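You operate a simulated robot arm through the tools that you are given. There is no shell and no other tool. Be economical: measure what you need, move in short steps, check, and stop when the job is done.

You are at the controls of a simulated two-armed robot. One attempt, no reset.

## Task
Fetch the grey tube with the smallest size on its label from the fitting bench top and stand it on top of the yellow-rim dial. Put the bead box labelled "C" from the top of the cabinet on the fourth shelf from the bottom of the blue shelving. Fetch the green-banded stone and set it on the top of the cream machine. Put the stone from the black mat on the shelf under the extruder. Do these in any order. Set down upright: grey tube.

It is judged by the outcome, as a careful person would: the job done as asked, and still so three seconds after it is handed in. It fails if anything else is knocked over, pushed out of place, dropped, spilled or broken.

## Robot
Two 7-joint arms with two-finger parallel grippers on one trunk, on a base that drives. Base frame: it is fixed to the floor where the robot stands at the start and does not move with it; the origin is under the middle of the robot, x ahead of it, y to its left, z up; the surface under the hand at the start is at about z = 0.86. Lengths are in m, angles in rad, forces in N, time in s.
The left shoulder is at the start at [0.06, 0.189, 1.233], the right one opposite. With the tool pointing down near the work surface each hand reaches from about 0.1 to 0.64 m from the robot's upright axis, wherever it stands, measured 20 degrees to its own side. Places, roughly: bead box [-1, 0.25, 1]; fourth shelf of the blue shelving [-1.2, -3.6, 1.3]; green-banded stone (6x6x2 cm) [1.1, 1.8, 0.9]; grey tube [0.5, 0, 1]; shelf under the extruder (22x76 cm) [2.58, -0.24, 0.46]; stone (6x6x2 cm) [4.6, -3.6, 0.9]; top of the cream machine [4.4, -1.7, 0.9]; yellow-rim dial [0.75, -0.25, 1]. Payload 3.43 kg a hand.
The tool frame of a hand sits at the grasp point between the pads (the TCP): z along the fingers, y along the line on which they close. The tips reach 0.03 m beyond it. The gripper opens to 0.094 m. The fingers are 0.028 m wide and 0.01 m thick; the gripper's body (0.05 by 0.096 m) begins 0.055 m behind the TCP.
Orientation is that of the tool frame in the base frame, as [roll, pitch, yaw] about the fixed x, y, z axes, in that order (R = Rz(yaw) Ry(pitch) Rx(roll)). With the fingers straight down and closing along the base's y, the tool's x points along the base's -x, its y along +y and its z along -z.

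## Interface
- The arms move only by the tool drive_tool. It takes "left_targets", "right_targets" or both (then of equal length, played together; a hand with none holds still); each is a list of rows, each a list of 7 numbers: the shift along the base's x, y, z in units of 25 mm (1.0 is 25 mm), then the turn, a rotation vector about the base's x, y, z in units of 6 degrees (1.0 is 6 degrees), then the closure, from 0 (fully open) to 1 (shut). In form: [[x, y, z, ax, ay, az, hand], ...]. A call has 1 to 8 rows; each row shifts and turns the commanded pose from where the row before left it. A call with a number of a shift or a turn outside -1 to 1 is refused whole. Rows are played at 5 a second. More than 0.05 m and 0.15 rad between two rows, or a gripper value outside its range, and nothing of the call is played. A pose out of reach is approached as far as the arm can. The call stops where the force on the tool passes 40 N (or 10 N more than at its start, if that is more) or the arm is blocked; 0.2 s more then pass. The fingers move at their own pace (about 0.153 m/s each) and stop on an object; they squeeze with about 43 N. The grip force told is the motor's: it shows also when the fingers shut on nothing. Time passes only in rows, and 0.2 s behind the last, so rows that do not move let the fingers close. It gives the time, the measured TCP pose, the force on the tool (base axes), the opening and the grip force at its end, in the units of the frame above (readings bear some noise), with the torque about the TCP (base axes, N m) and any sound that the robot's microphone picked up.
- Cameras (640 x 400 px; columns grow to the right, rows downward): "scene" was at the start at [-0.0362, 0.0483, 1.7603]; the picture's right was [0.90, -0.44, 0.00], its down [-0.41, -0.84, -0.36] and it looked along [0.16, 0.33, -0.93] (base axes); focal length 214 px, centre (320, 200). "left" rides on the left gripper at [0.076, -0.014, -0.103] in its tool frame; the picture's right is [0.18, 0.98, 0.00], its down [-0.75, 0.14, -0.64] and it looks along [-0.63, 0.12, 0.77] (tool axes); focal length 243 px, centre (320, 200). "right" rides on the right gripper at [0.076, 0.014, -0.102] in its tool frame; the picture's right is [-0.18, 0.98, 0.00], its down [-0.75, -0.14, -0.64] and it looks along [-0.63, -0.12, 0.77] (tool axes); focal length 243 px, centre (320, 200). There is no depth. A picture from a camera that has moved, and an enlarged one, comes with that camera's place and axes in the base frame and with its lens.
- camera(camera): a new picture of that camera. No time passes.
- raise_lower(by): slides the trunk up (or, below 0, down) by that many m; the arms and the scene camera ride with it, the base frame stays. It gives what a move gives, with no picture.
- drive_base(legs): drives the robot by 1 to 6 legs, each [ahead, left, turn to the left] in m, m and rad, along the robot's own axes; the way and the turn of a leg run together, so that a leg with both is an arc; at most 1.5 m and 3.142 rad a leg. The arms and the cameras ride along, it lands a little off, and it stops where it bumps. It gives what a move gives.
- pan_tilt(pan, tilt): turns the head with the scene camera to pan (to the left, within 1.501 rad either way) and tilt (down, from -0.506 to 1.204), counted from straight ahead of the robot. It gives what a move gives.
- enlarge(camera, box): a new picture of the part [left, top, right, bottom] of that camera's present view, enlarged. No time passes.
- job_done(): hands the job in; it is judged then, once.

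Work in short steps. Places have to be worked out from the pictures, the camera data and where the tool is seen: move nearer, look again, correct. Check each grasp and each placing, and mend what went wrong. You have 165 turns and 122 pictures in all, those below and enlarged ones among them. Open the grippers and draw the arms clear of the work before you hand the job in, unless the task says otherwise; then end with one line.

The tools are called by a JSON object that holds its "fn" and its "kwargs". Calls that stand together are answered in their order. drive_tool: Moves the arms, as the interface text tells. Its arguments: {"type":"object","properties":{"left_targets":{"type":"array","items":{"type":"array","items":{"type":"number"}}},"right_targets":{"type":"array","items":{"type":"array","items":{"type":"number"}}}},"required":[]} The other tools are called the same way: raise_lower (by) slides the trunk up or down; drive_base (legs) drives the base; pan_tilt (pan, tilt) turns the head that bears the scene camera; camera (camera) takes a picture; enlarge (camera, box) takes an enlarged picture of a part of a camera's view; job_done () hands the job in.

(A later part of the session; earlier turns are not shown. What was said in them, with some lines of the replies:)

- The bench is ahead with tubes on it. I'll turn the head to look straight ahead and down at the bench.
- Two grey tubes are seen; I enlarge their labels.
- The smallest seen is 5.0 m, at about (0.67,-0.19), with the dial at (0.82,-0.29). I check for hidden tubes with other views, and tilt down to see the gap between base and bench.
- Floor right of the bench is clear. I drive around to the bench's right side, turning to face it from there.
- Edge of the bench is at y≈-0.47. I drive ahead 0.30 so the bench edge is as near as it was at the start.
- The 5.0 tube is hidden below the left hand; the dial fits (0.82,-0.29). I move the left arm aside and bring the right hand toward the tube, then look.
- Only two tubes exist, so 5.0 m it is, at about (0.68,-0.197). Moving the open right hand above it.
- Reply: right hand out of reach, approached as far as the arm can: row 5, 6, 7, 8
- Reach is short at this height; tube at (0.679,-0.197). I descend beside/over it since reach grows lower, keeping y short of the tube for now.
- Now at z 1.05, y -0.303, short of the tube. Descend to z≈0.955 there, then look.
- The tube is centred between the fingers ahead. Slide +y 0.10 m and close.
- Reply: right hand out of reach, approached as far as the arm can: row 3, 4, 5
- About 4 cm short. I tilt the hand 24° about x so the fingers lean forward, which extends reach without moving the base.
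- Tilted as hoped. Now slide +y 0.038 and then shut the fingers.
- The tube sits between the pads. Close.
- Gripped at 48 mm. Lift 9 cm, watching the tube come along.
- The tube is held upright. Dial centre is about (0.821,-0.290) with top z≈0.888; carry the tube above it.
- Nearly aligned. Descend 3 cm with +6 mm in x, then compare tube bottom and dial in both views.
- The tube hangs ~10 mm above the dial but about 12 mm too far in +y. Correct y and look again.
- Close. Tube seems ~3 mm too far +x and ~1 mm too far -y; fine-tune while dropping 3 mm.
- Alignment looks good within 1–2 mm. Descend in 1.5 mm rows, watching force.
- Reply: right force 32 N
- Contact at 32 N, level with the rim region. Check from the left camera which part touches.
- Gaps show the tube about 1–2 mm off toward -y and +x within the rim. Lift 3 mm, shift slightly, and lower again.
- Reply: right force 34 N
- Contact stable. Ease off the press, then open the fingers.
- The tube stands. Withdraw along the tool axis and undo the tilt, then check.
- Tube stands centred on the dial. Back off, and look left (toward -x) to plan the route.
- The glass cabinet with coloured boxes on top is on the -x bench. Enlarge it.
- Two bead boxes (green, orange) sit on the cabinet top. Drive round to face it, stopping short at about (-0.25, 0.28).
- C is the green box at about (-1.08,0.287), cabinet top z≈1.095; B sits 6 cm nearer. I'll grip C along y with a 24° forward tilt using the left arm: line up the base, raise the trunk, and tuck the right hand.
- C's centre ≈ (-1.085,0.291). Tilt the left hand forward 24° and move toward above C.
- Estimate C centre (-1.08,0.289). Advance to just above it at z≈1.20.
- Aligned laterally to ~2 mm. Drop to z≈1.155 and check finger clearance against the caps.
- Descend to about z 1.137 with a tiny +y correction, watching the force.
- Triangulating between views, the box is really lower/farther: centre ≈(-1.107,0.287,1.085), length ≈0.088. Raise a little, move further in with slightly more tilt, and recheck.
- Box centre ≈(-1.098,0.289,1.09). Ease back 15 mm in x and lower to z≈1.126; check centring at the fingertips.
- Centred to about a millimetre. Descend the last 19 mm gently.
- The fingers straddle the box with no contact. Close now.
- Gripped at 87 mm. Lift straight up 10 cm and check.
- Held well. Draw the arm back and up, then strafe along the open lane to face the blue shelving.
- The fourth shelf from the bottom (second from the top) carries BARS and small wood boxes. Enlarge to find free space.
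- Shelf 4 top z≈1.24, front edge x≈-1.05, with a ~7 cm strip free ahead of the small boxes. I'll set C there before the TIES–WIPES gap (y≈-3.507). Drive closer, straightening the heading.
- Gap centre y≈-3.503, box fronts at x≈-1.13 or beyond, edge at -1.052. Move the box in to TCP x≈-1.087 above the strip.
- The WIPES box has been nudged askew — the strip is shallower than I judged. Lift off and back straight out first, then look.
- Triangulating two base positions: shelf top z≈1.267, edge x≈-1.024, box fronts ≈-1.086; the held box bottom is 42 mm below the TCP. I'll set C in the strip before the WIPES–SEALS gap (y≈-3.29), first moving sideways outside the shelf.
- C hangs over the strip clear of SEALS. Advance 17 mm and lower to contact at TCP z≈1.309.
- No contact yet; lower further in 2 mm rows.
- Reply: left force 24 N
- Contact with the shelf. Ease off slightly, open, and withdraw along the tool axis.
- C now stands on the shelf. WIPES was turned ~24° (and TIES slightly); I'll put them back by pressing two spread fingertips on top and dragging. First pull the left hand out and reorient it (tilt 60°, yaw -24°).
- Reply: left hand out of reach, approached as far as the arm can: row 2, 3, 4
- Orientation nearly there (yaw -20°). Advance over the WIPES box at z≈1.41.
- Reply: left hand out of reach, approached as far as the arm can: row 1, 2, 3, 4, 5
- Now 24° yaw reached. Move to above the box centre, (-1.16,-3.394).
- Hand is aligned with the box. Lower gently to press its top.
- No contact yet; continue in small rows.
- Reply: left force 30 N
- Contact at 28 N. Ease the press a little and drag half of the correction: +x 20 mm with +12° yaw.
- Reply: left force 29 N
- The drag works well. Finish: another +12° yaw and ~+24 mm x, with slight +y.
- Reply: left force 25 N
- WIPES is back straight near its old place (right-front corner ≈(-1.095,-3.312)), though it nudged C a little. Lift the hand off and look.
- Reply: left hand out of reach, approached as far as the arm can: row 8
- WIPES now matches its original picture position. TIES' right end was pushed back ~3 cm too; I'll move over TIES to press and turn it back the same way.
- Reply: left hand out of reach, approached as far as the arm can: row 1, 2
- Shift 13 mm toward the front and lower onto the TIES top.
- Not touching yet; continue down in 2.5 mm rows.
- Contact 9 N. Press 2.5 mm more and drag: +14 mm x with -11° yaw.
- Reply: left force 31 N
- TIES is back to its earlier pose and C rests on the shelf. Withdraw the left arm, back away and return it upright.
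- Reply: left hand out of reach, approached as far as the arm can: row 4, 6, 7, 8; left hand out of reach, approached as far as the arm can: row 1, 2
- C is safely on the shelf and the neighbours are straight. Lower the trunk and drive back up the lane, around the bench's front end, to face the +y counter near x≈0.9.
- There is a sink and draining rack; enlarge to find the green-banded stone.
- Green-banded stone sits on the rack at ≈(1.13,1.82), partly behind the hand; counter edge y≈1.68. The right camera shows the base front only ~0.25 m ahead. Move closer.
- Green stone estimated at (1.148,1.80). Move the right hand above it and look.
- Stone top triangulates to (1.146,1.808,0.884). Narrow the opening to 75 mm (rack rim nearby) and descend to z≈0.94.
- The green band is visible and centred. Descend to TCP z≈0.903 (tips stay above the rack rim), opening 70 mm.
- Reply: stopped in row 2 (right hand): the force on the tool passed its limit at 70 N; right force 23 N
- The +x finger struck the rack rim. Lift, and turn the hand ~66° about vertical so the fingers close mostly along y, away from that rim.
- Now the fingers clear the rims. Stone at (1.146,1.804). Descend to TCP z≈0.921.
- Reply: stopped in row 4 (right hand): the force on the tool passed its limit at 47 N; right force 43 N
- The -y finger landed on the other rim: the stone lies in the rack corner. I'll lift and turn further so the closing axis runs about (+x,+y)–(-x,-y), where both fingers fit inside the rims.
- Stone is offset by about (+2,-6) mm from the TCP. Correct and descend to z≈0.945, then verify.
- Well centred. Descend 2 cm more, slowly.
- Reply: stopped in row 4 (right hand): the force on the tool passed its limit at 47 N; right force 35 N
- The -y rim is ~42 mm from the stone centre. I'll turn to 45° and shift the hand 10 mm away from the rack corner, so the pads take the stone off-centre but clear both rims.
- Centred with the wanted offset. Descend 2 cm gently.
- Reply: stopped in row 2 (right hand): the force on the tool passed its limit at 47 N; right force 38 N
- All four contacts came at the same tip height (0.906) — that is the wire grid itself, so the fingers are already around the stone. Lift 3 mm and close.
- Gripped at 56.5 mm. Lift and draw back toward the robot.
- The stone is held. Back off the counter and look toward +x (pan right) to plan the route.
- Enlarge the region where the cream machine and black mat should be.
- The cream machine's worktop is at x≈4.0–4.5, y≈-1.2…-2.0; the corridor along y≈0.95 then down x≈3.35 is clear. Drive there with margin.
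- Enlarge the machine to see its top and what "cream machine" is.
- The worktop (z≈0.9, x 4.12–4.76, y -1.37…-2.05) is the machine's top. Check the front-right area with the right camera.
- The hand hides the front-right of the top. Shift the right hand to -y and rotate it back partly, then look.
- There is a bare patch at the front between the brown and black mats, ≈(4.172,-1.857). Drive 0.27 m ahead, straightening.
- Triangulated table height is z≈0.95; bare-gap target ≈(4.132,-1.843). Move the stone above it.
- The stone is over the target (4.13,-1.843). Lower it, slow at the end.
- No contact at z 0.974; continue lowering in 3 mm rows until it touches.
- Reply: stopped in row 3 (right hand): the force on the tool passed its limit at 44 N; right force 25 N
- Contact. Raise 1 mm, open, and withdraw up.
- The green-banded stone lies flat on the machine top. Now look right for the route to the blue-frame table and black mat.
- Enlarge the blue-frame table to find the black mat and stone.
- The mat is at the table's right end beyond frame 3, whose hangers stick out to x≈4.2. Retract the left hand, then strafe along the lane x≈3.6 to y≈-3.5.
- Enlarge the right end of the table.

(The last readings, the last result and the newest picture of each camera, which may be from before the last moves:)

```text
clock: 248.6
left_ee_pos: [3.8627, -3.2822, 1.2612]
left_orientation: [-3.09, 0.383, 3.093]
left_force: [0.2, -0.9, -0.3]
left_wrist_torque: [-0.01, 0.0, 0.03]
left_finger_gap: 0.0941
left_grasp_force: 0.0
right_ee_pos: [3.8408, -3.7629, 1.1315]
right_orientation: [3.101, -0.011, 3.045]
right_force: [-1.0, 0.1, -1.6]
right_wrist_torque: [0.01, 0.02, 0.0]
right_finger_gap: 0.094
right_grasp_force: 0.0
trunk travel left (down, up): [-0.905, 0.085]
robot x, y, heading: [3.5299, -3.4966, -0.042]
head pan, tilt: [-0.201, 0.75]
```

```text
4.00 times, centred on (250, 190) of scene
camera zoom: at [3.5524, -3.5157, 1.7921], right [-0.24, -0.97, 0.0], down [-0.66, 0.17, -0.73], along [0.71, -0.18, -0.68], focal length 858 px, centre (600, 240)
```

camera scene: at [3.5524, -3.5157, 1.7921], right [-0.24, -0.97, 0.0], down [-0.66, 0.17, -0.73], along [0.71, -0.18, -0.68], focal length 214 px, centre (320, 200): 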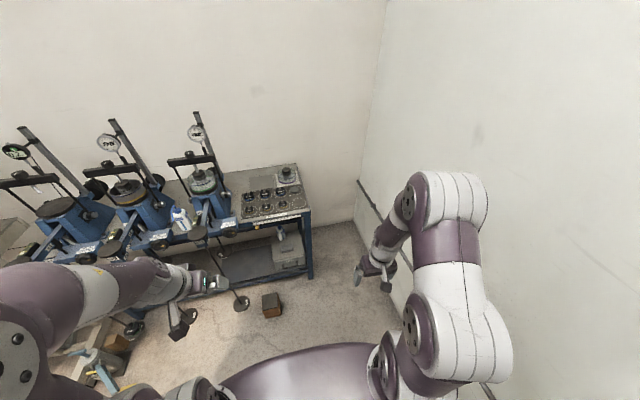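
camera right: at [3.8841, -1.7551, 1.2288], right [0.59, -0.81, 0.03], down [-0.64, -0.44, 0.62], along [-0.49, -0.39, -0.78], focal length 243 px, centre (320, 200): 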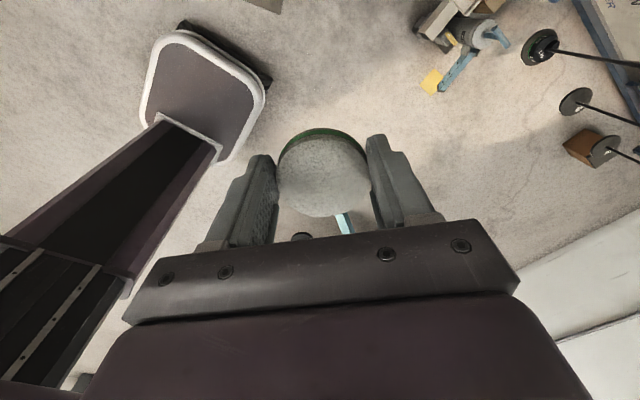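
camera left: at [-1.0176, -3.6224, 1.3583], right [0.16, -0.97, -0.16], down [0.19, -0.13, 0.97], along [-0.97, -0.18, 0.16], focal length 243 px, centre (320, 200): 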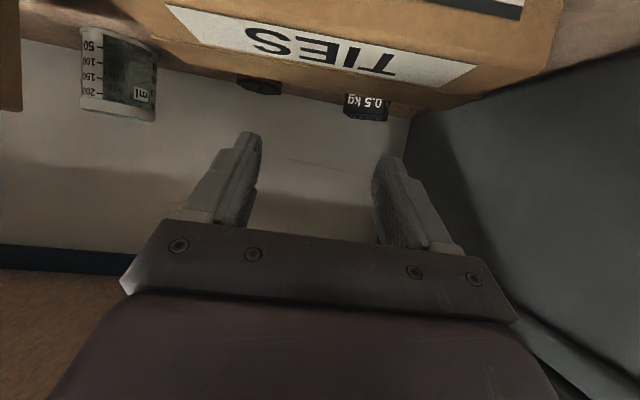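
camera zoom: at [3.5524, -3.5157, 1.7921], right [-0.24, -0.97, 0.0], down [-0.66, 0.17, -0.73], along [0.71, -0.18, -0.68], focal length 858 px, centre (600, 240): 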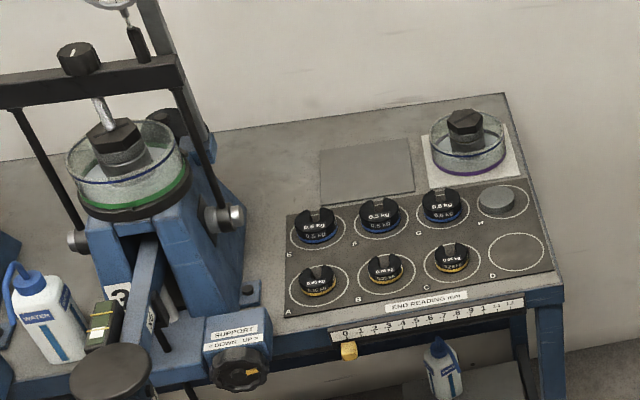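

The stone is on the black mat's circle H at ≈(4.604,-3.614), with a weight 8.6 cm to its left and open space right. I'll close along y with 70 mm opening and a forward tilt. Drive up to x≈3.95.

{"fn": "drive_base", "kwargs": {"legs": [[0, 0, 0.042], [0.42, 0, 0]]}}

{"fn": "drive_tool", "kwargs": {"right_targets": [[0.5, 0.5, 0, 0, -1, 0.5, 0.25], [1, 1, 0, 0, -1, 0, 0.25], [1, 1, 0, 0, -1, 0, 0.25], [1, 1, 0, 0, -1, 0, 0.25], [1, 1, 0, 0, 0, 0, 0.25], [1, 0.5, 0, 0, 0, 0, 0.25], [1, 0, 0, 0, 0, 0, 0.25], [1, 0, 0, 0, 0, 0, 0.25]]}}

{"fn": "camera", "kwargs": {"camera": "right"}}

```text
clock: 251.6
left_ee_pos: [4.2792, -3.2707, 1.2617]
left_orientation: [-3.089, 0.384, 3.135]
left_force: [0.9, -0.6, 0.3]
left_wrist_torque: [-0.02, -0.03, 0.03]
left_finger_gap: 0.0941
left_grasp_force: 0.1
right_ee_pos: [4.2752, -3.7502, 1.1313]
right_orientation: [3.105, -0.011, 3.088]
right_force: [-0.5, 0.7, 0.4]
right_wrist_torque: [-0.01, -0.01, 0.0]
right_finger_gap: 0.0939
right_grasp_force: 0.0
trunk travel left (down, up): [-0.905, 0.085]
robot x, y, heading: [3.9595, -3.4944, -0.007]
head pan, tilt: [-0.201, 0.75]
```

```text
clock: 253.4
left_ee_pos: [4.2837, -3.2698, 1.2602]
left_orientation: [-3.09, 0.383, 3.134]
left_force: [0.4, -0.3, -0.6]
left_wrist_torque: [0.03, 0.02, 0.01]
left_finger_gap: 0.094
left_grasp_force: 0.1
right_ee_pos: [4.4664, -3.6258, 1.1284]
right_orientation: [3.098, 0.402, 3.139]
right_force: [0.6, -0.9, -0.3]
right_wrist_torque: [-0.01, 0.0, -0.01]
right_finger_gap: 0.0707
right_grasp_force: 0.0
trunk travel left (down, up): [-0.905, 0.085]
robot x, y, heading: [3.9596, -3.499, -0.002]
head pan, tilt: [-0.201, 0.75]
```

```text
11 pictures are left
camera right: at [4.3545, -3.6161, 1.193], right [0.16, 0.98, 0.11], down [0.44, -0.17, 0.88], along [0.88, -0.09, -0.46], focal length 243 px, centre (320, 200)
```

right: 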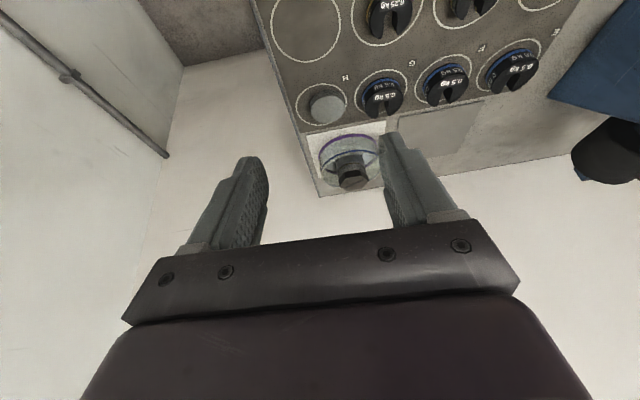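

Stone ≈(4.61,-3.615), top z≈0.905. Move in above it, fix the small roll, then look again.

{"fn": "drive_tool", "kwargs": {"right_targets": [[0.9, 0.05, -0.6, -0.4, 0, 0, 0.25], [0.9, 0.05, -0.7, 0, 0, 0, 0.25], [0.9, 0.05, -0.7, 0, 0, 0, 0.25], [0.9, 0.05, -0.7, 0, 0, 0, 0.25], [0.9, 0.05, -0.7, 0, 0, 0, 0.25], [0.8, 0.05, -0.8, 0, 0, 0, 0.25], [0, 0, 0, 0, 0, 0, 0.25]]}}

{"fn": "camera", "kwargs": {"camera": "right"}}

```text
clock: 255.0
left_ee_pos: [4.2793, -3.2704, 1.2607]
left_orientation: [-3.088, 0.384, 3.136]
left_force: [0.2, 0.1, -0.6]
left_wrist_torque: [0.0, 0.01, 0.0]
left_finger_gap: 0.094
left_grasp_force: 0.1
right_ee_pos: [4.5814, -3.6213, 1.03]
right_orientation: [-3.136, 0.408, -3.129]
right_force: [0.9, 0.0, -0.2]
right_wrist_torque: [-0.01, -0.01, 0.02]
right_finger_gap: 0.0703
right_grasp_force: 0.1
right hand out of reach, approached as far as the arm can: row 1, 6
trunk travel left (down, up): [-0.905, 0.085]
robot x, y, heading: [3.9556, -3.4993, -0.003]
head pan, tilt: [-0.201, 0.75]
```

```text
10 pictures are left
camera right: at [4.4702, -3.609, 1.093], right [0.16, 0.99, 0.07], down [0.44, -0.13, 0.89], along [0.89, -0.11, -0.45], focal length 243 px, centre (320, 200)
```

right: 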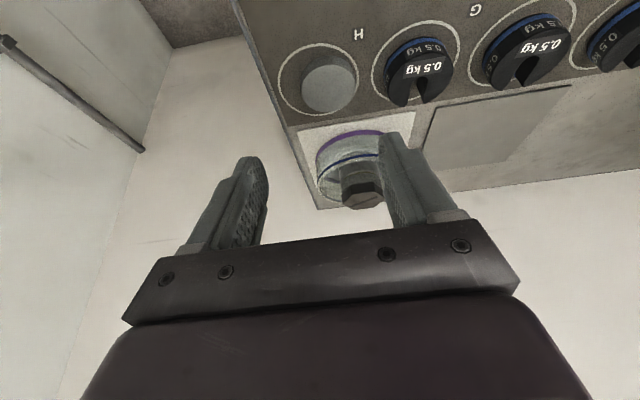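

Refined: stone centre (4.628,-3.611), top z≈0.888. Go to TCP (4.62,-3.612,0.94) and check.

{"fn": "drive_tool", "kwargs": {"right_targets": [[0.39, 0.09, -0.9, 0, 0, 0, 0.25], [0.39, 0.09, -0.9, 0, 0, 0, 0.25], [0.39, 0.09, -0.9, 0, 0, 0, 0.25], [0.39, 0.09, -0.9, 0, 0, 0, 0.25], [0, 0, 0, 0, 0, 0, 0.25]]}}

{"fn": "camera", "kwargs": {"camera": "right"}}

```text
clock: 256.2
left_ee_pos: [4.28, -3.2698, 1.2616]
left_orientation: [-3.09, 0.386, 3.136]
left_force: [0.0, 0.1, 0.0]
left_wrist_torque: [-0.01, -0.01, 0.02]
left_finger_gap: 0.094
left_grasp_force: 0.1
right_ee_pos: [4.5961, -3.613, 0.9378]
right_orientation: [-3.136, 0.408, -3.129]
right_force: [-0.6, 0.3, 0.0]
right_wrist_torque: [-0.01, 0.0, 0.03]
right_finger_gap: 0.0703
right_grasp_force: 0.1
right hand out of reach, approached as far as the arm can: row 2, 3, 4
trunk travel left (down, up): [-0.905, 0.085]
robot x, y, heading: [3.9573, -3.4965, -0.002]
head pan, tilt: [-0.201, 0.75]
```

```text
9 pictures are left
camera right: at [4.4851, -3.6003, 1.0021], right [0.16, 0.99, 0.07], down [0.44, -0.13, 0.89], along [0.88, -0.11, -0.45], focal length 243 px, centre (320, 200)
```

right: 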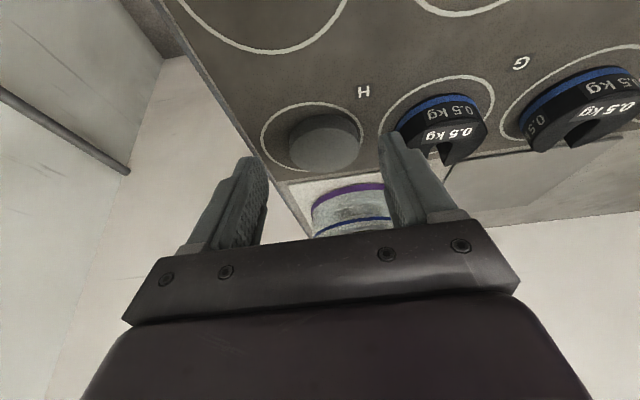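

Tip gaps: stone centre (4.62,-3.611), weight edge only ~4 cm away, so use 64 mm opening. I need ~15 mm more x: tilt 6° further while lifting slightly.

{"fn": "drive_tool", "kwargs": {"right_targets": [[0, 0, 0.3, 0, -1, 0, 0.32], [0.6, 0, 0, 0, 0, 0, 0.32], [0, 0, -0.3, 0, 0, 0, 0.32], [0, 0, 0, 0, 0, 0, 0.32]]}}

```text
clock: 257.2
left_ee_pos: [4.2801, -3.2698, 1.2612]
left_orientation: [-3.088, 0.385, 3.135]
left_force: [0.5, 0.5, -0.5]
left_wrist_torque: [0.02, 0.0, 0.0]
left_finger_gap: 0.0939
left_grasp_force: 0.1
right_ee_pos: [4.6116, -3.6112, 0.9395]
right_orientation: [-3.137, 0.511, -3.126]
right_force: [-0.5, 0.7, 0.8]
right_wrist_torque: [0.02, 0.02, -0.03]
right_finger_gap: 0.0642
right_grasp_force: 0.1
trunk travel left (down, up): [-0.905, 0.085]
robot x, y, heading: [3.9559, -3.4993, -0.005]
head pan, tilt: [-0.201, 0.75]
```

Now lower with a 2 mm y correction, in small rows.

{"fn": "drive_tool", "kwargs": {"right_targets": [[0, -0.09, -0.25, 0, 0, 0, 0.32], [0, 0, -0.25, 0, 0, 0, 0.32], [0, 0, -0.25, 0, 0, 0, 0.32], [0, 0, -0.25, 0, 0, 0, 0.32], [0, 0, -0.25, 0, 0, 0, 0.32], [0, 0, 0, 0, 0, 0, 0.32]]}}

{"fn": "camera", "kwargs": {"camera": "right"}}

```text
clock: 258.6
left_ee_pos: [4.2797, -3.2712, 1.2615]
left_orientation: [-3.089, 0.384, 3.135]
left_force: [0.2, -0.5, -0.2]
left_wrist_torque: [0.0, -0.03, -0.03]
left_finger_gap: 0.0938
left_grasp_force: 0.2
right_ee_pos: [4.613, -3.6178, 0.9075]
right_orientation: [-3.137, 0.51, -3.126]
right_force: [0.4, -0.1, -0.5]
right_wrist_torque: [0.02, 0.01, -0.03]
right_finger_gap: 0.064
right_grasp_force: 0.1
trunk travel left (down, up): [-0.905, 0.085]
robot x, y, heading: [3.9589, -3.4975, -0.002]
head pan, tilt: [-0.201, 0.75]
```

```text
8 pictures are left
camera right: at [4.4945, -3.6037, 0.959], right [0.15, 0.99, 0.09], down [0.34, -0.13, 0.93], along [0.93, -0.11, -0.36], focal length 243 px, centre (320, 200)
```

right: 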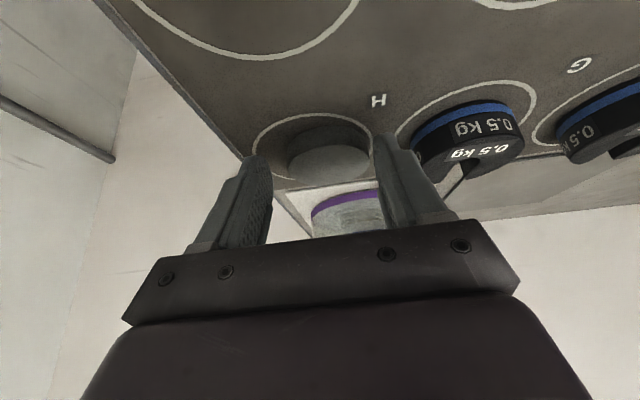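

The hand is ~5 mm too far -y; shift +y 5 mm, lower 4 mm, and close.

{"fn": "drive_tool", "kwargs": {"right_targets": [[0, 0.2, 0, 0, 0, 0, 0.32], [0, 0, -0.15, 0, 0, 0, 0.32], [0, 0, 0, 0, 0, 0, 0.6], [0, 0, 0, 0, 0, 0, 1], [0, 0, 0, 0, 0, 0, 1], [0, 0, 0, 0, 0, 0, 1]]}}

```text
clock: 260.0
left_ee_pos: [4.2798, -3.2712, 1.2613]
left_orientation: [-3.089, 0.383, 3.136]
left_force: [0.0, -0.3, 0.1]
left_wrist_torque: [0.02, -0.02, -0.03]
left_finger_gap: 0.0941
left_grasp_force: 0.1
right_ee_pos: [4.6122, -3.6099, 0.9036]
right_orientation: [-3.138, 0.512, -3.126]
right_force: [0.1, -0.2, 2.0]
right_wrist_torque: [-0.03, -0.03, 0.05]
right_finger_gap: 0.0
right_grasp_force: 32.7
trunk travel left (down, up): [-0.905, 0.085]
robot x, y, heading: [3.9559, -3.5, -0.003]
head pan, tilt: [-0.201, 0.75]
```

Closed above the stone — it is lower (top ≈0.868, centre ≈(4.638,-3.611)). Lift, reopen to 70 mm, tilt 6° more to reach, move +x 18 mm.

{"fn": "drive_tool", "kwargs": {"right_targets": [[0, 0, 0.8, 0, 0, 0, 1], [0, 0, 0, 0, -1, 0, 0.25], [0.4, -0.05, 0, 0, 0, 0, 0.25], [0.35, 0, 0, 0, 0, 0, 0.25], [0, 0, -0.5, 0, 0, 0, 0.25], [0, 0, 0, 0, 0, 0, 0.25]]}}

{"fn": "camera", "kwargs": {"camera": "right"}}

```text
clock: 261.4
left_ee_pos: [4.2805, -3.2697, 1.2601]
left_orientation: [-3.09, 0.384, 3.135]
left_force: [0.5, 0.5, -0.1]
left_wrist_torque: [-0.01, 0.0, -0.01]
left_finger_gap: 0.094
left_grasp_force: 0.1
right_ee_pos: [4.6343, -3.612, 0.91]
right_orientation: [-3.135, 0.617, -3.123]
right_force: [0.1, 0.6, -1.1]
right_wrist_torque: [-0.02, -0.01, 0.03]
right_finger_gap: 0.0706
right_grasp_force: 0.1
right hand out of reach, approached as far as the arm can: row 2
trunk travel left (down, up): [-0.905, 0.085]
robot x, y, heading: [3.9597, -3.4967, -0.004]
head pan, tilt: [-0.201, 0.75]
```

```text
7 pictures are left
camera right: at [4.5121, -3.6001, 0.9494], right [0.14, 0.99, 0.1], down [0.25, -0.13, 0.96], along [0.96, -0.11, -0.26], focal length 243 px, centre (320, 200)
```

right: 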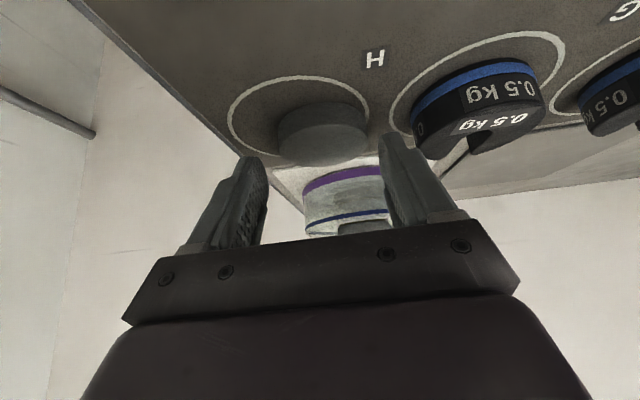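

Centred within 1–2 mm. Nudge (+6,+2) mm and descend ~27 mm gently.

{"fn": "drive_tool", "kwargs": {"right_targets": [[0.25, 0.1, -0.2, 0, 0, 0, 0.25], [0, 0, -0.25, 0, 0, 0, 0.25], [0, 0, -0.25, 0, 0, 0, 0.25], [0, 0, -0.2, 0, 0, 0, 0.25], [0, 0, -0.15, 0, 0, 0, 0.25], [0, 0, 0, 0, 0, 0, 0.25]]}}

```text
clock: 262.9
left_ee_pos: [4.2718, -3.2709, 1.262]
left_orientation: [-3.091, 0.39, 3.134]
left_force: [0.5, 0.0, 0.1]
left_wrist_torque: [0.0, -0.01, -0.01]
left_finger_gap: 0.0941
left_grasp_force: 0.0
right_ee_pos: [4.6378, -3.6118, 0.8961]
right_orientation: [-3.138, 0.633, -3.129]
right_force: [-20.3, -0.1, 23.7]
right_wrist_torque: [0.85, 0.51, 0.8]
right_finger_gap: 0.0704
right_grasp_force: 0.0
right hand out of reach, approached as far as the arm can: row 1
trunk travel left (down, up): [-0.905, 0.085]
robot x, y, heading: [3.9603, -3.4999, -0.006]
head pan, tilt: [-0.201, 0.75]
stopped in row 6 (right hand): the force on the tool passed its limit at 41 N (the readings are from after the stop); the commanded pose is now the measured one
```

One fingertip touches at tip height ≈0.86 — likely the mat. Ease up 2 mm and close.

{"fn": "drive_tool", "kwargs": {"right_targets": [[0, 0, 0.08, 0, 0, 0, 0.25], [0, 0, 0, 0, 0, 0, 0.6], [0, 0, 0, 0, 0, 0, 1], [0, 0, 0, 0, 0, 0, 1], [0, 0, 0, 0, 0, 0, 1]]}}

```text
clock: 264.1
left_ee_pos: [4.2771, -3.2699, 1.2622]
left_orientation: [-3.087, 0.385, 3.135]
left_force: [-0.6, 0.0, 0.7]
left_wrist_torque: [0.01, -0.04, 0.0]
left_finger_gap: 0.094
left_grasp_force: 0.1
right_ee_pos: [4.6424, -3.6095, 0.8957]
right_orientation: [-3.138, 0.63, -3.127]
right_force: [4.1, 1.4, 14.9]
right_wrist_torque: [0.53, -0.24, -0.14]
right_finger_gap: 0.0551
right_grasp_force: 43.0
trunk travel left (down, up): [-0.905, 0.085]
robot x, y, heading: [3.9575, -3.4965, -0.003]
head pan, tilt: [-0.201, 0.75]
```

Gripped at 55 mm — the stone's size. Lift straight up and then draw back.

{"fn": "drive_tool", "kwargs": {"right_targets": [[0, 0, 0.3, 0, 0, 0, 1], [0, 0, 0.6, 0, 0, 0, 1], [0, 0, 0.9, 0, 0, 0, 1], [-0.3, 0, 1, 0, 0, 0, 1], [-0.6, 0, 1, 0, 0, 0, 1], [-1, 0, 1, 0, 0, 0, 1], [-1, 0, 0.5, 0, 0, 0, 1], [-1, 0, 0.5, 0, 0, 0, 1]]}}

{"fn": "camera", "kwargs": {"camera": "right"}}

```text
clock: 265.9
left_ee_pos: [4.2803, -3.27, 1.2616]
left_orientation: [-3.089, 0.384, 3.134]
left_force: [0.1, 0.0, 0.8]
left_wrist_torque: [0.0, 0.04, -0.02]
left_finger_gap: 0.0939
left_grasp_force: 0.0
right_ee_pos: [4.5425, -3.6094, 1.0412]
right_orientation: [-3.139, 0.627, -3.126]
right_force: [-1.2, -0.2, -1.2]
right_wrist_torque: [0.02, 0.02, 0.0]
right_finger_gap: 0.0548
right_grasp_force: 42.6
trunk travel left (down, up): [-0.905, 0.085]
robot x, y, heading: [3.9583, -3.4998, -0.005]
head pan, tilt: [-0.201, 0.75]
```

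```text
6 pictures are left
camera right: at [4.4204, -3.5981, 1.08], right [0.14, 0.99, 0.1], down [0.24, -0.14, 0.96], along [0.96, -0.11, -0.25], focal length 243 px, centre (320, 200)
```

right: 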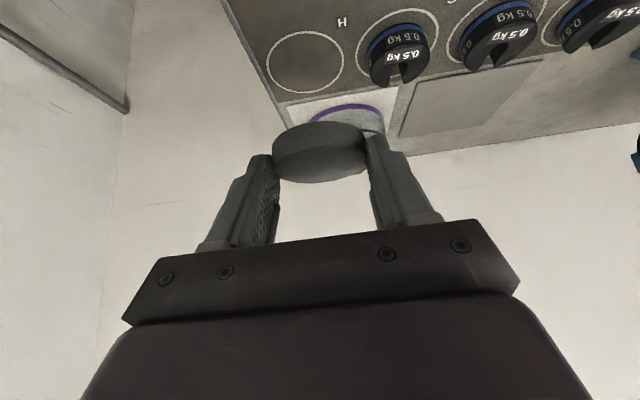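

The stone is held and the weights are undisturbed. Retract the hand, then drive: back, up the lane, turn to face +y at bench 2's right side.

{"fn": "drive_tool", "kwargs": {"right_targets": [[-1, 0, 0.5, 0, 0, 0, 1], [-1, 0, 0.5, 0, 0, 0, 1], [-1, 0, 0.5, 0, 0, 0, 1], [-1, 0, 0, 0, 0, 0, 1], [-1, -0.2, 0, 0, 0, 0, 1], [-1, -0.2, 0, 0, 0, 0, 1], [-1, -0.2, 0, 0, 0, 0, 1]]}}

{"fn": "drive_base", "kwargs": {"legs": [[-0.36, 0, 0], [0, 1.25, 0], [0, 1.2, 0], [0, 0, 1.575], [0, 1.15, 0]]}}

{"fn": "pan_tilt", "kwargs": {"pan": 0.0, "tilt": 0.7}}

{"fn": "raise_lower", "kwargs": {"by": -0.45}}

{"fn": "camera", "kwargs": {"camera": "scene"}}

```text
clock: 267.5
left_ee_pos: [4.2788, -3.271, 1.2621]
left_orientation: [-3.089, 0.385, 3.135]
left_force: [-1.4, 0.3, 0.0]
left_wrist_torque: [0.0, -0.01, 0.0]
left_finger_gap: 0.0941
left_grasp_force: 0.1
right_ee_pos: [4.3707, -3.6274, 1.077]
right_orientation: [-3.139, 0.627, -3.129]
right_force: [-0.1, 0.5, -1.0]
right_wrist_torque: [-0.01, 0.01, 0.03]
right_finger_gap: 0.0549
right_grasp_force: 43.1
trunk travel left (down, up): [-0.905, 0.085]
robot x, y, heading: [3.9585, -3.5001, -0.005]
head pan, tilt: [-0.201, 0.75]
```

```text
clock: 290.7
left_ee_pos: [2.2778, -0.6843, 1.2613]
left_orientation: [-3.089, 0.385, -1.594]
left_force: [-0.6, 0.3, -0.1]
left_wrist_torque: [-0.03, 0.02, -0.03]
left_finger_gap: 0.0942
left_grasp_force: 0.0
right_ee_pos: [2.6349, -0.5985, 1.0762]
right_orientation: [-3.139, 0.624, -1.572]
right_force: [-0.3, 0.2, -0.7]
right_wrist_torque: [-0.01, -0.02, 0.03]
right_finger_gap: 0.055
right_grasp_force: 43.0
trunk travel left (down, up): [-0.905, 0.085]
robot x, y, heading: [2.4997, -1.01, 1.549]
head pan, tilt: [-0.201, 0.75]
```

```text
clock: 291.4
left_ee_pos: [2.2759, -0.6831, 1.261]
left_orientation: [-3.088, 0.384, -1.595]
left_force: [0.0, -1.0, -0.5]
left_wrist_torque: [0.02, 0.0, 0.03]
left_finger_gap: 0.0939
left_grasp_force: 0.1
right_ee_pos: [2.6347, -0.5991, 1.0766]
right_orientation: [-3.138, 0.624, -1.572]
right_force: [0.7, -0.8, -0.3]
right_wrist_torque: [0.0, -0.01, -0.01]
right_finger_gap: 0.0549
right_grasp_force: 42.5
trunk travel left (down, up): [-0.905, 0.085]
robot x, y, heading: [2.4948, -1.0091, 1.554]
head pan, tilt: [0.0, 0.7]
```

```text
refused: -0.45 is not a number from -0.4 to 0.4
```

```text
5 pictures are left
camera scene: at [2.4979, -0.9867, 1.7963], right [1.0, -0.02, 0.0], down [-0.01, -0.64, -0.76], along [0.02, 0.76, -0.64], focal length 214 px, centre (320, 200)
```

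scene: 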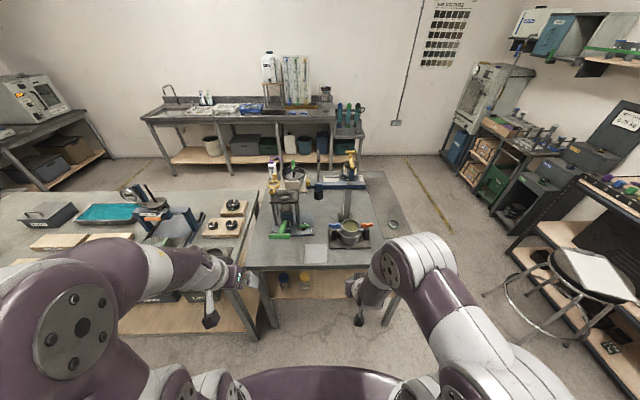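

Shelf with jars is visible beneath bench 2's near edge (y≈-0.40; shelf z≈0.46). Lower the trunk 0.4 m and enlarge that region.

{"fn": "raise_lower", "kwargs": {"by": -0.4}}

{"fn": "enlarge", "kwargs": {"camera": "scene", "box": [230, 140, 430, 300]}}

```text
clock: 295.3
left_ee_pos: [2.2766, -0.6843, 0.8619]
left_orientation: [-3.088, 0.384, -1.594]
left_force: [0.6, -0.4, -0.2]
left_wrist_torque: [0.02, -0.03, 0.01]
left_finger_gap: 0.094
left_grasp_force: 0.1
right_ee_pos: [2.6348, -0.5987, 0.6761]
right_orientation: [-3.139, 0.624, -1.572]
right_force: [0.4, -0.7, -0.6]
right_wrist_torque: [-0.03, -0.02, 0.03]
right_finger_gap: 0.0551
right_grasp_force: 42.3
trunk travel left (down, up): [-0.505, 0.485]
robot x, y, heading: [2.496, -1.0072, 1.558]
head pan, tilt: [0.0, 0.7]
```

```text
2.50 times, centred on (330, 220) of scene
camera zoom: at [2.4982, -0.9868, 1.3963], right [1.0, -0.02, 0.0], down [-0.01, -0.64, -0.76], along [0.01, 0.76, -0.64], focal length 536 px, centre (295, 150)
```

zoom: 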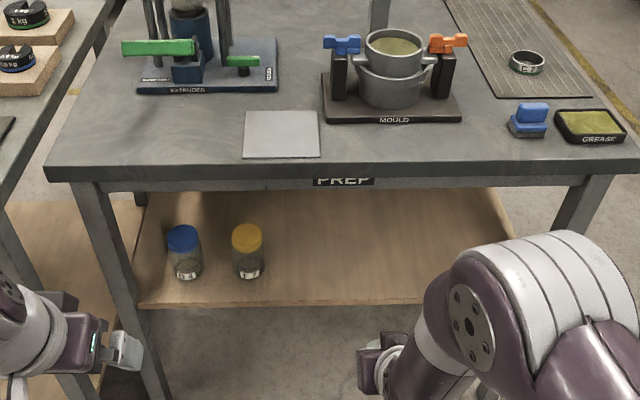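

Clear shelf area right of the jars; front edge y≈-0.356. Target stone at ≈(2.62,-0.295). Lower the hand in front of the bench first, then slide in.

{"fn": "drive_tool", "kwargs": {"right_targets": [[-0.1, 0, -0.9, 0, 0, 0, 1], [-0.1, 0, -0.9, 0, 0, 0, 1], [-0.1, 0, -0.9, 0, 0, 0, 1], [-0.1, 0, -0.9, 0, 0, 0, 1], [-0.1, 0, -0.9, 0, 0, 0, 1], [-0.1, 0, -0.9, 0, 0, 0, 1], [0, 0.5, 0, 0, 0, 0, 1], [0, 0.5, 0, 0, 0, 0, 1]]}}

{"fn": "drive_tool", "kwargs": {"right_targets": [[0, 1, 0, 0, 0, 0, 1], [0, 1, 0, 0, 0, 0, 1], [0, 1, 0, 0, 0, 0, 1], [0, 1, 0, 0, 0, 0, 1], [0, 1, 0, 0, 0, 0, 1], [0, 1, 0, 0, 0, 0, 1], [0, 0, 0, 0, 0, 0, 1]]}}

{"fn": "camera", "kwargs": {"camera": "right"}}

```text
clock: 297.1
left_ee_pos: [2.2762, -0.6847, 0.8603]
left_orientation: [-3.088, 0.385, -1.594]
left_force: [0.0, -0.2, -0.3]
left_wrist_torque: [0.01, 0.03, 0.04]
left_finger_gap: 0.0941
left_grasp_force: 0.0
right_ee_pos: [2.6201, -0.5754, 0.5437]
right_orientation: [-3.137, 0.624, -1.573]
right_force: [0.0, 0.4, -2.3]
right_wrist_torque: [-0.02, 0.02, -0.02]
right_finger_gap: 0.0552
right_grasp_force: 42.7
trunk travel left (down, up): [-0.505, 0.485]
robot x, y, heading: [2.4956, -1.0107, 1.554]
head pan, tilt: [0.0, 0.7]
```

```text
clock: 298.7
left_ee_pos: [2.2763, -0.685, 0.8614]
left_orientation: [-3.089, 0.384, -1.594]
left_force: [-0.2, 0.4, -0.9]
left_wrist_torque: [0.0, -0.01, 0.03]
left_finger_gap: 0.094
left_grasp_force: 0.1
right_ee_pos: [2.621, -0.4257, 0.5417]
right_orientation: [-3.138, 0.624, -1.571]
right_force: [0.3, -0.7, -0.8]
right_wrist_torque: [0.0, 0.0, -0.02]
right_finger_gap: 0.0553
right_grasp_force: 43.0
trunk travel left (down, up): [-0.505, 0.485]
robot x, y, heading: [2.4978, -1.0088, 1.552]
head pan, tilt: [0.0, 0.7]
```

```text
3 pictures are left
camera right: at [2.6054, -0.5472, 0.5797], right [-0.98, 0.15, 0.1], down [0.14, 0.23, 0.96], along [0.12, 0.96, -0.25], focal length 243 px, centre (320, 200)
```

right: 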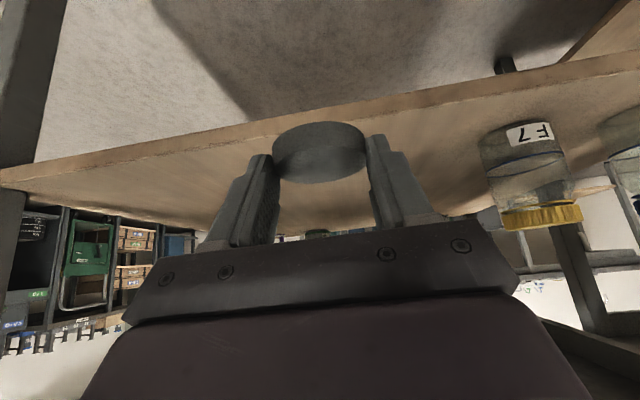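

Path is clear: jar F7 is well to the side. Slide in 12 cm and begin lowering.

{"fn": "drive_tool", "kwargs": {"right_targets": [[0, 0.96, 0, 0, 0, 0, 1], [0, 0.96, 0, 0, 0, 0, 1], [0, 0.96, 0, 0, 0, 0, 1], [0, 0.96, 0, 0, 0, 0, 1], [0, 0.96, 0, 0, 0, 0, 1], [0, 0, -0.4, 0, 0, 0, 1], [0, 0, -0.4, 0, 0, 0, 1], [0, 0, -0.3, 0, 0, 0, 1]]}}

```text
clock: 300.5
left_ee_pos: [2.2768, -0.6858, 0.8616]
left_orientation: [-3.089, 0.384, -1.595]
left_force: [0.0, -0.2, -0.1]
left_wrist_torque: [-0.01, 0.0, 0.02]
left_finger_gap: 0.0939
left_grasp_force: 0.0
right_ee_pos: [2.6241, -0.3242, 0.5154]
right_orientation: [-3.138, 0.624, -1.574]
right_force: [-0.2, 0.2, -1.1]
right_wrist_torque: [-0.02, 0.0, -0.02]
right_finger_gap: 0.055
right_grasp_force: 42.5
right hand out of reach, approached as far as the arm can: row 4, 5
trunk travel left (down, up): [-0.505, 0.485]
robot x, y, heading: [2.5009, -1.009, 1.554]
head pan, tilt: [0.0, 0.7]
```

Reached y=-0.324. Drive the base 5 cm ahead to bring the stone deeper over the shelf.

{"fn": "drive_base", "kwargs": {"legs": [[0.05, 0, 0]]}}

{"fn": "drive_tool", "kwargs": {"right_targets": [[0, 0, -0.15, 0, 0, 0, 1], [0, 0, -0.15, 0, 0, 0, 1], [0, 0, -0.12, 0, 0, 0, 1], [0, 0, -0.12, 0, 0, 0, 1], [0, 0, -0.12, 0, 0, 0, 1], [0, 0, 0, 0, 0, 0, 1]]}}

```text
clock: 301.4
left_ee_pos: [2.2776, -0.6335, 0.8593]
left_orientation: [-3.091, 0.379, -1.595]
left_force: [0.0, 1.6, -0.6]
left_wrist_torque: [-0.01, -0.01, -0.01]
left_finger_gap: 0.0939
left_grasp_force: 0.0
right_ee_pos: [2.6262, -0.2725, 0.5135]
right_orientation: [-3.138, 0.623, -1.573]
right_force: [-0.5, -1.0, -1.1]
right_wrist_torque: [-0.05, 0.0, 0.01]
right_finger_gap: 0.0551
right_grasp_force: 42.9
trunk travel left (down, up): [-0.505, 0.485]
robot x, y, heading: [2.5005, -0.962, 1.547]
head pan, tilt: [0.0, 0.7]
```

```text
clock: 302.8
left_ee_pos: [2.2783, -0.6347, 0.8614]
left_orientation: [-3.089, 0.384, -1.597]
left_force: [-0.4, 0.0, 0.0]
left_wrist_torque: [0.02, -0.01, 0.02]
left_finger_gap: 0.0941
left_grasp_force: 0.1
right_ee_pos: [2.626, -0.274, 0.4976]
right_orientation: [-3.138, 0.623, -1.572]
right_force: [0.7, 0.6, -0.1]
right_wrist_torque: [-0.02, 0.01, 0.03]
right_finger_gap: 0.055
right_grasp_force: 43.0
trunk travel left (down, up): [-0.505, 0.485]
robot x, y, heading: [2.5006, -0.9595, 1.551]
head pan, tilt: [0.0, 0.7]
```

Good depth (y≈-0.274), no contact yet at z 0.498; keep lowering in 3 mm rows.

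{"fn": "drive_tool", "kwargs": {"right_targets": [[0, 0, -0.12, 0, 0, 0, 1], [0, 0, -0.12, 0, 0, 0, 1], [0, 0, -0.12, 0, 0, 0, 1], [0, 0, -0.12, 0, 0, 0, 1], [0, 0, -0.12, 0, 0, 0, 1], [0, 0, -0.12, 0, 0, 0, 1], [0, 0, 0, 0, 0, 0, 1]]}}

```text
clock: 304.1
left_ee_pos: [2.2774, -0.6361, 0.8612]
left_orientation: [-3.087, 0.383, -1.594]
left_force: [-1.5, 0.9, -0.4]
left_wrist_torque: [0.0, -0.01, -0.03]
left_finger_gap: 0.0937
left_grasp_force: 0.1
right_ee_pos: [2.6255, -0.2684, 0.4932]
right_orientation: [-3.139, 0.642, -1.575]
right_force: [1.1, 2.8, 14.6]
right_wrist_torque: [-0.05, -0.03, -0.03]
right_finger_gap: 0.0549
right_grasp_force: 43.8
trunk travel left (down, up): [-0.505, 0.485]
robot x, y, heading: [2.4986, -0.9613, 1.548]
head pan, tilt: [0.0, 0.7]
stopped in row 6 (right hand): the force on the tool passed its limit at 43 N (the readings are from after the stop); the commanded pose is now the measured one
```

Contact with the shelf. Open and withdraw back along the hand axis, then out.

{"fn": "drive_tool", "kwargs": {"right_targets": [[0, 0, 0, 0, 0, 0, 0.3], [0, 0, 0, 0, 0, 0, 0], [0, 0, 0, 0, 0, 0, 0], [0, -0.3, 0.4, 0, 0, 0, 0], [0, -0.5, 0.6, 0, 0, 0, 0], [0, -0.8, 0.4, 0, 0, 0, 0], [0, -1, 0, 0, 0, 0, 0], [0, -1, 0, 0, 0, 0, 0]]}}

{"fn": "drive_tool", "kwargs": {"right_targets": [[0, -1, 0, 0, 0, 0, 0], [0, -1, 0, 0, 0, 0, 0], [0, -1, 0, 0, 0, 0, 0], [0, -1, 0, 0, 0, 0, 0], [0, -1, 0, 0, 0, 0, 0], [0, -1, 0, 0, 0, 0, 0]]}}

{"fn": "enlarge", "kwargs": {"camera": "scene", "box": [250, 160, 410, 300]}}

```text
clock: 305.9
left_ee_pos: [2.278, -0.6348, 0.862]
left_orientation: [-3.089, 0.385, -1.595]
left_force: [0.5, -0.5, 0.1]
left_wrist_torque: [-0.02, 0.0, -0.04]
left_finger_gap: 0.094
left_grasp_force: 0.0
right_ee_pos: [2.6251, -0.3594, 0.5229]
right_orientation: [-3.138, 0.637, -1.574]
right_force: [0.0, -0.5, 0.3]
right_wrist_torque: [0.03, 0.01, 0.01]
right_finger_gap: 0.0941
right_grasp_force: 0.0
trunk travel left (down, up): [-0.505, 0.485]
robot x, y, heading: [2.4963, -0.9653, 1.544]
head pan, tilt: [0.0, 0.7]
```

```text
clock: 307.2
left_ee_pos: [2.2771, -0.6346, 0.8608]
left_orientation: [-3.088, 0.384, -1.594]
left_force: [0.1, -1.1, 0.1]
left_wrist_torque: [0.0, 0.03, -0.03]
left_finger_gap: 0.094
left_grasp_force: 0.1
right_ee_pos: [2.6273, -0.511, 0.5231]
right_orientation: [-3.139, 0.634, -1.573]
right_force: [-0.2, 0.1, -0.2]
right_wrist_torque: [0.0, 0.03, -0.01]
right_finger_gap: 0.0942
right_grasp_force: 0.1
trunk travel left (down, up): [-0.505, 0.485]
robot x, y, heading: [2.5005, -0.9586, 1.551]
head pan, tilt: [0.0, 0.7]
```

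```text
2.86 times, centred on (330, 230) of scene
camera zoom: at [2.4992, -0.9372, 1.3963], right [1.0, -0.02, 0.0], down [-0.01, -0.64, -0.77], along [0.02, 0.76, -0.64], focal length 613 px, centre (291, 114)
```

zoom: 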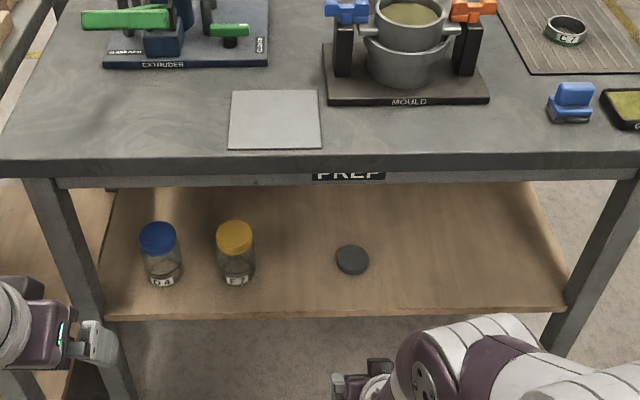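

The stone lies flat on the shelf. Back away clear of the bench.

{"fn": "drive_base", "kwargs": {"legs": [[-0.4, 0, 0]]}}

{"fn": "raise_lower", "kwargs": {"by": 0.4}}

{"fn": "pan_tilt", "kwargs": {"pan": 0.9, "tilt": 0.4}}

{"fn": "enlarge", "kwargs": {"camera": "scene", "box": [200, 120, 440, 280]}}

```text
clock: 309.8
left_ee_pos: [2.269, -1.0396, 0.8619]
left_orientation: [-3.089, 0.384, -1.588]
left_force: [0.0, -0.8, 0.2]
left_wrist_torque: [0.03, 0.0, -0.01]
left_finger_gap: 0.0939
left_grasp_force: 0.1
right_ee_pos: [2.6173, -0.9099, 0.524]
right_orientation: [-3.139, 0.635, -1.566]
right_force: [-0.1, 0.2, 0.1]
right_wrist_torque: [0.03, -0.01, -0.02]
right_finger_gap: 0.094
right_grasp_force: 0.1
trunk travel left (down, up): [-0.505, 0.485]
robot x, y, heading: [2.4963, -1.3621, 1.561]
head pan, tilt: [0.0, 0.7]
```

```text
clock: 313.6
left_ee_pos: [2.2699, -1.0389, 1.2603]
left_orientation: [-3.088, 0.384, -1.586]
left_force: [0.1, -0.6, -0.2]
left_wrist_torque: [-0.01, -0.06, -0.02]
left_finger_gap: 0.0938
left_grasp_force: 0.1
right_ee_pos: [2.6184, -0.9106, 0.9226]
right_orientation: [-3.141, 0.635, -1.565]
right_force: [-0.2, 0.0, -0.7]
right_wrist_torque: [0.02, 0.02, 0.02]
right_finger_gap: 0.0941
right_grasp_force: 0.1
trunk travel left (down, up): [-0.905, 0.085]
robot x, y, heading: [2.4935, -1.3631, 1.559]
head pan, tilt: [0.0, 0.7]
```

```text
clock: 314.8
left_ee_pos: [2.2688, -1.0377, 1.2613]
left_orientation: [-3.091, 0.384, -1.586]
left_force: [-0.2, -0.1, -0.7]
left_wrist_torque: [-0.02, 0.0, -0.01]
left_finger_gap: 0.094
left_grasp_force: 0.1
right_ee_pos: [2.6164, -0.91, 0.9237]
right_orientation: [-3.14, 0.635, -1.565]
right_force: [0.3, -0.2, -0.2]
right_wrist_torque: [0.01, 0.02, 0.02]
right_finger_gap: 0.0942
right_grasp_force: 0.1
trunk travel left (down, up): [-0.905, 0.085]
robot x, y, heading: [2.4949, -1.3583, 1.56]
head pan, tilt: [0.901, 0.4]
```

```text
2.50 times, centred on (320, 200) of scene
camera zoom: at [2.4197, -1.3651, 1.8231], right [0.63, 0.78, 0.0], down [0.3, -0.25, -0.92], along [-0.71, 0.58, -0.39], focal length 536 px, centre (320, 200)
```

zoom: 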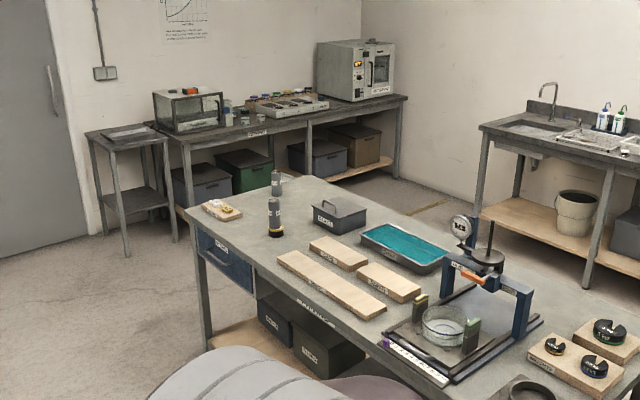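

The 5.0 m tube still stands upright on the dial, and the other placings were checked. The grippers are open and the arms are clear, so I hand in.

{"fn": "job_done", "kwargs": {}}

```text
The job is handed in.
```

All four items are placed and the job is handed in. One caveat: while placing bead box C I bumped the WIPES and TIES boxes on the blue shelving, then dragged them back. WIPES matches its earlier picture; TIES is back to about its old position and angle, by estimate.
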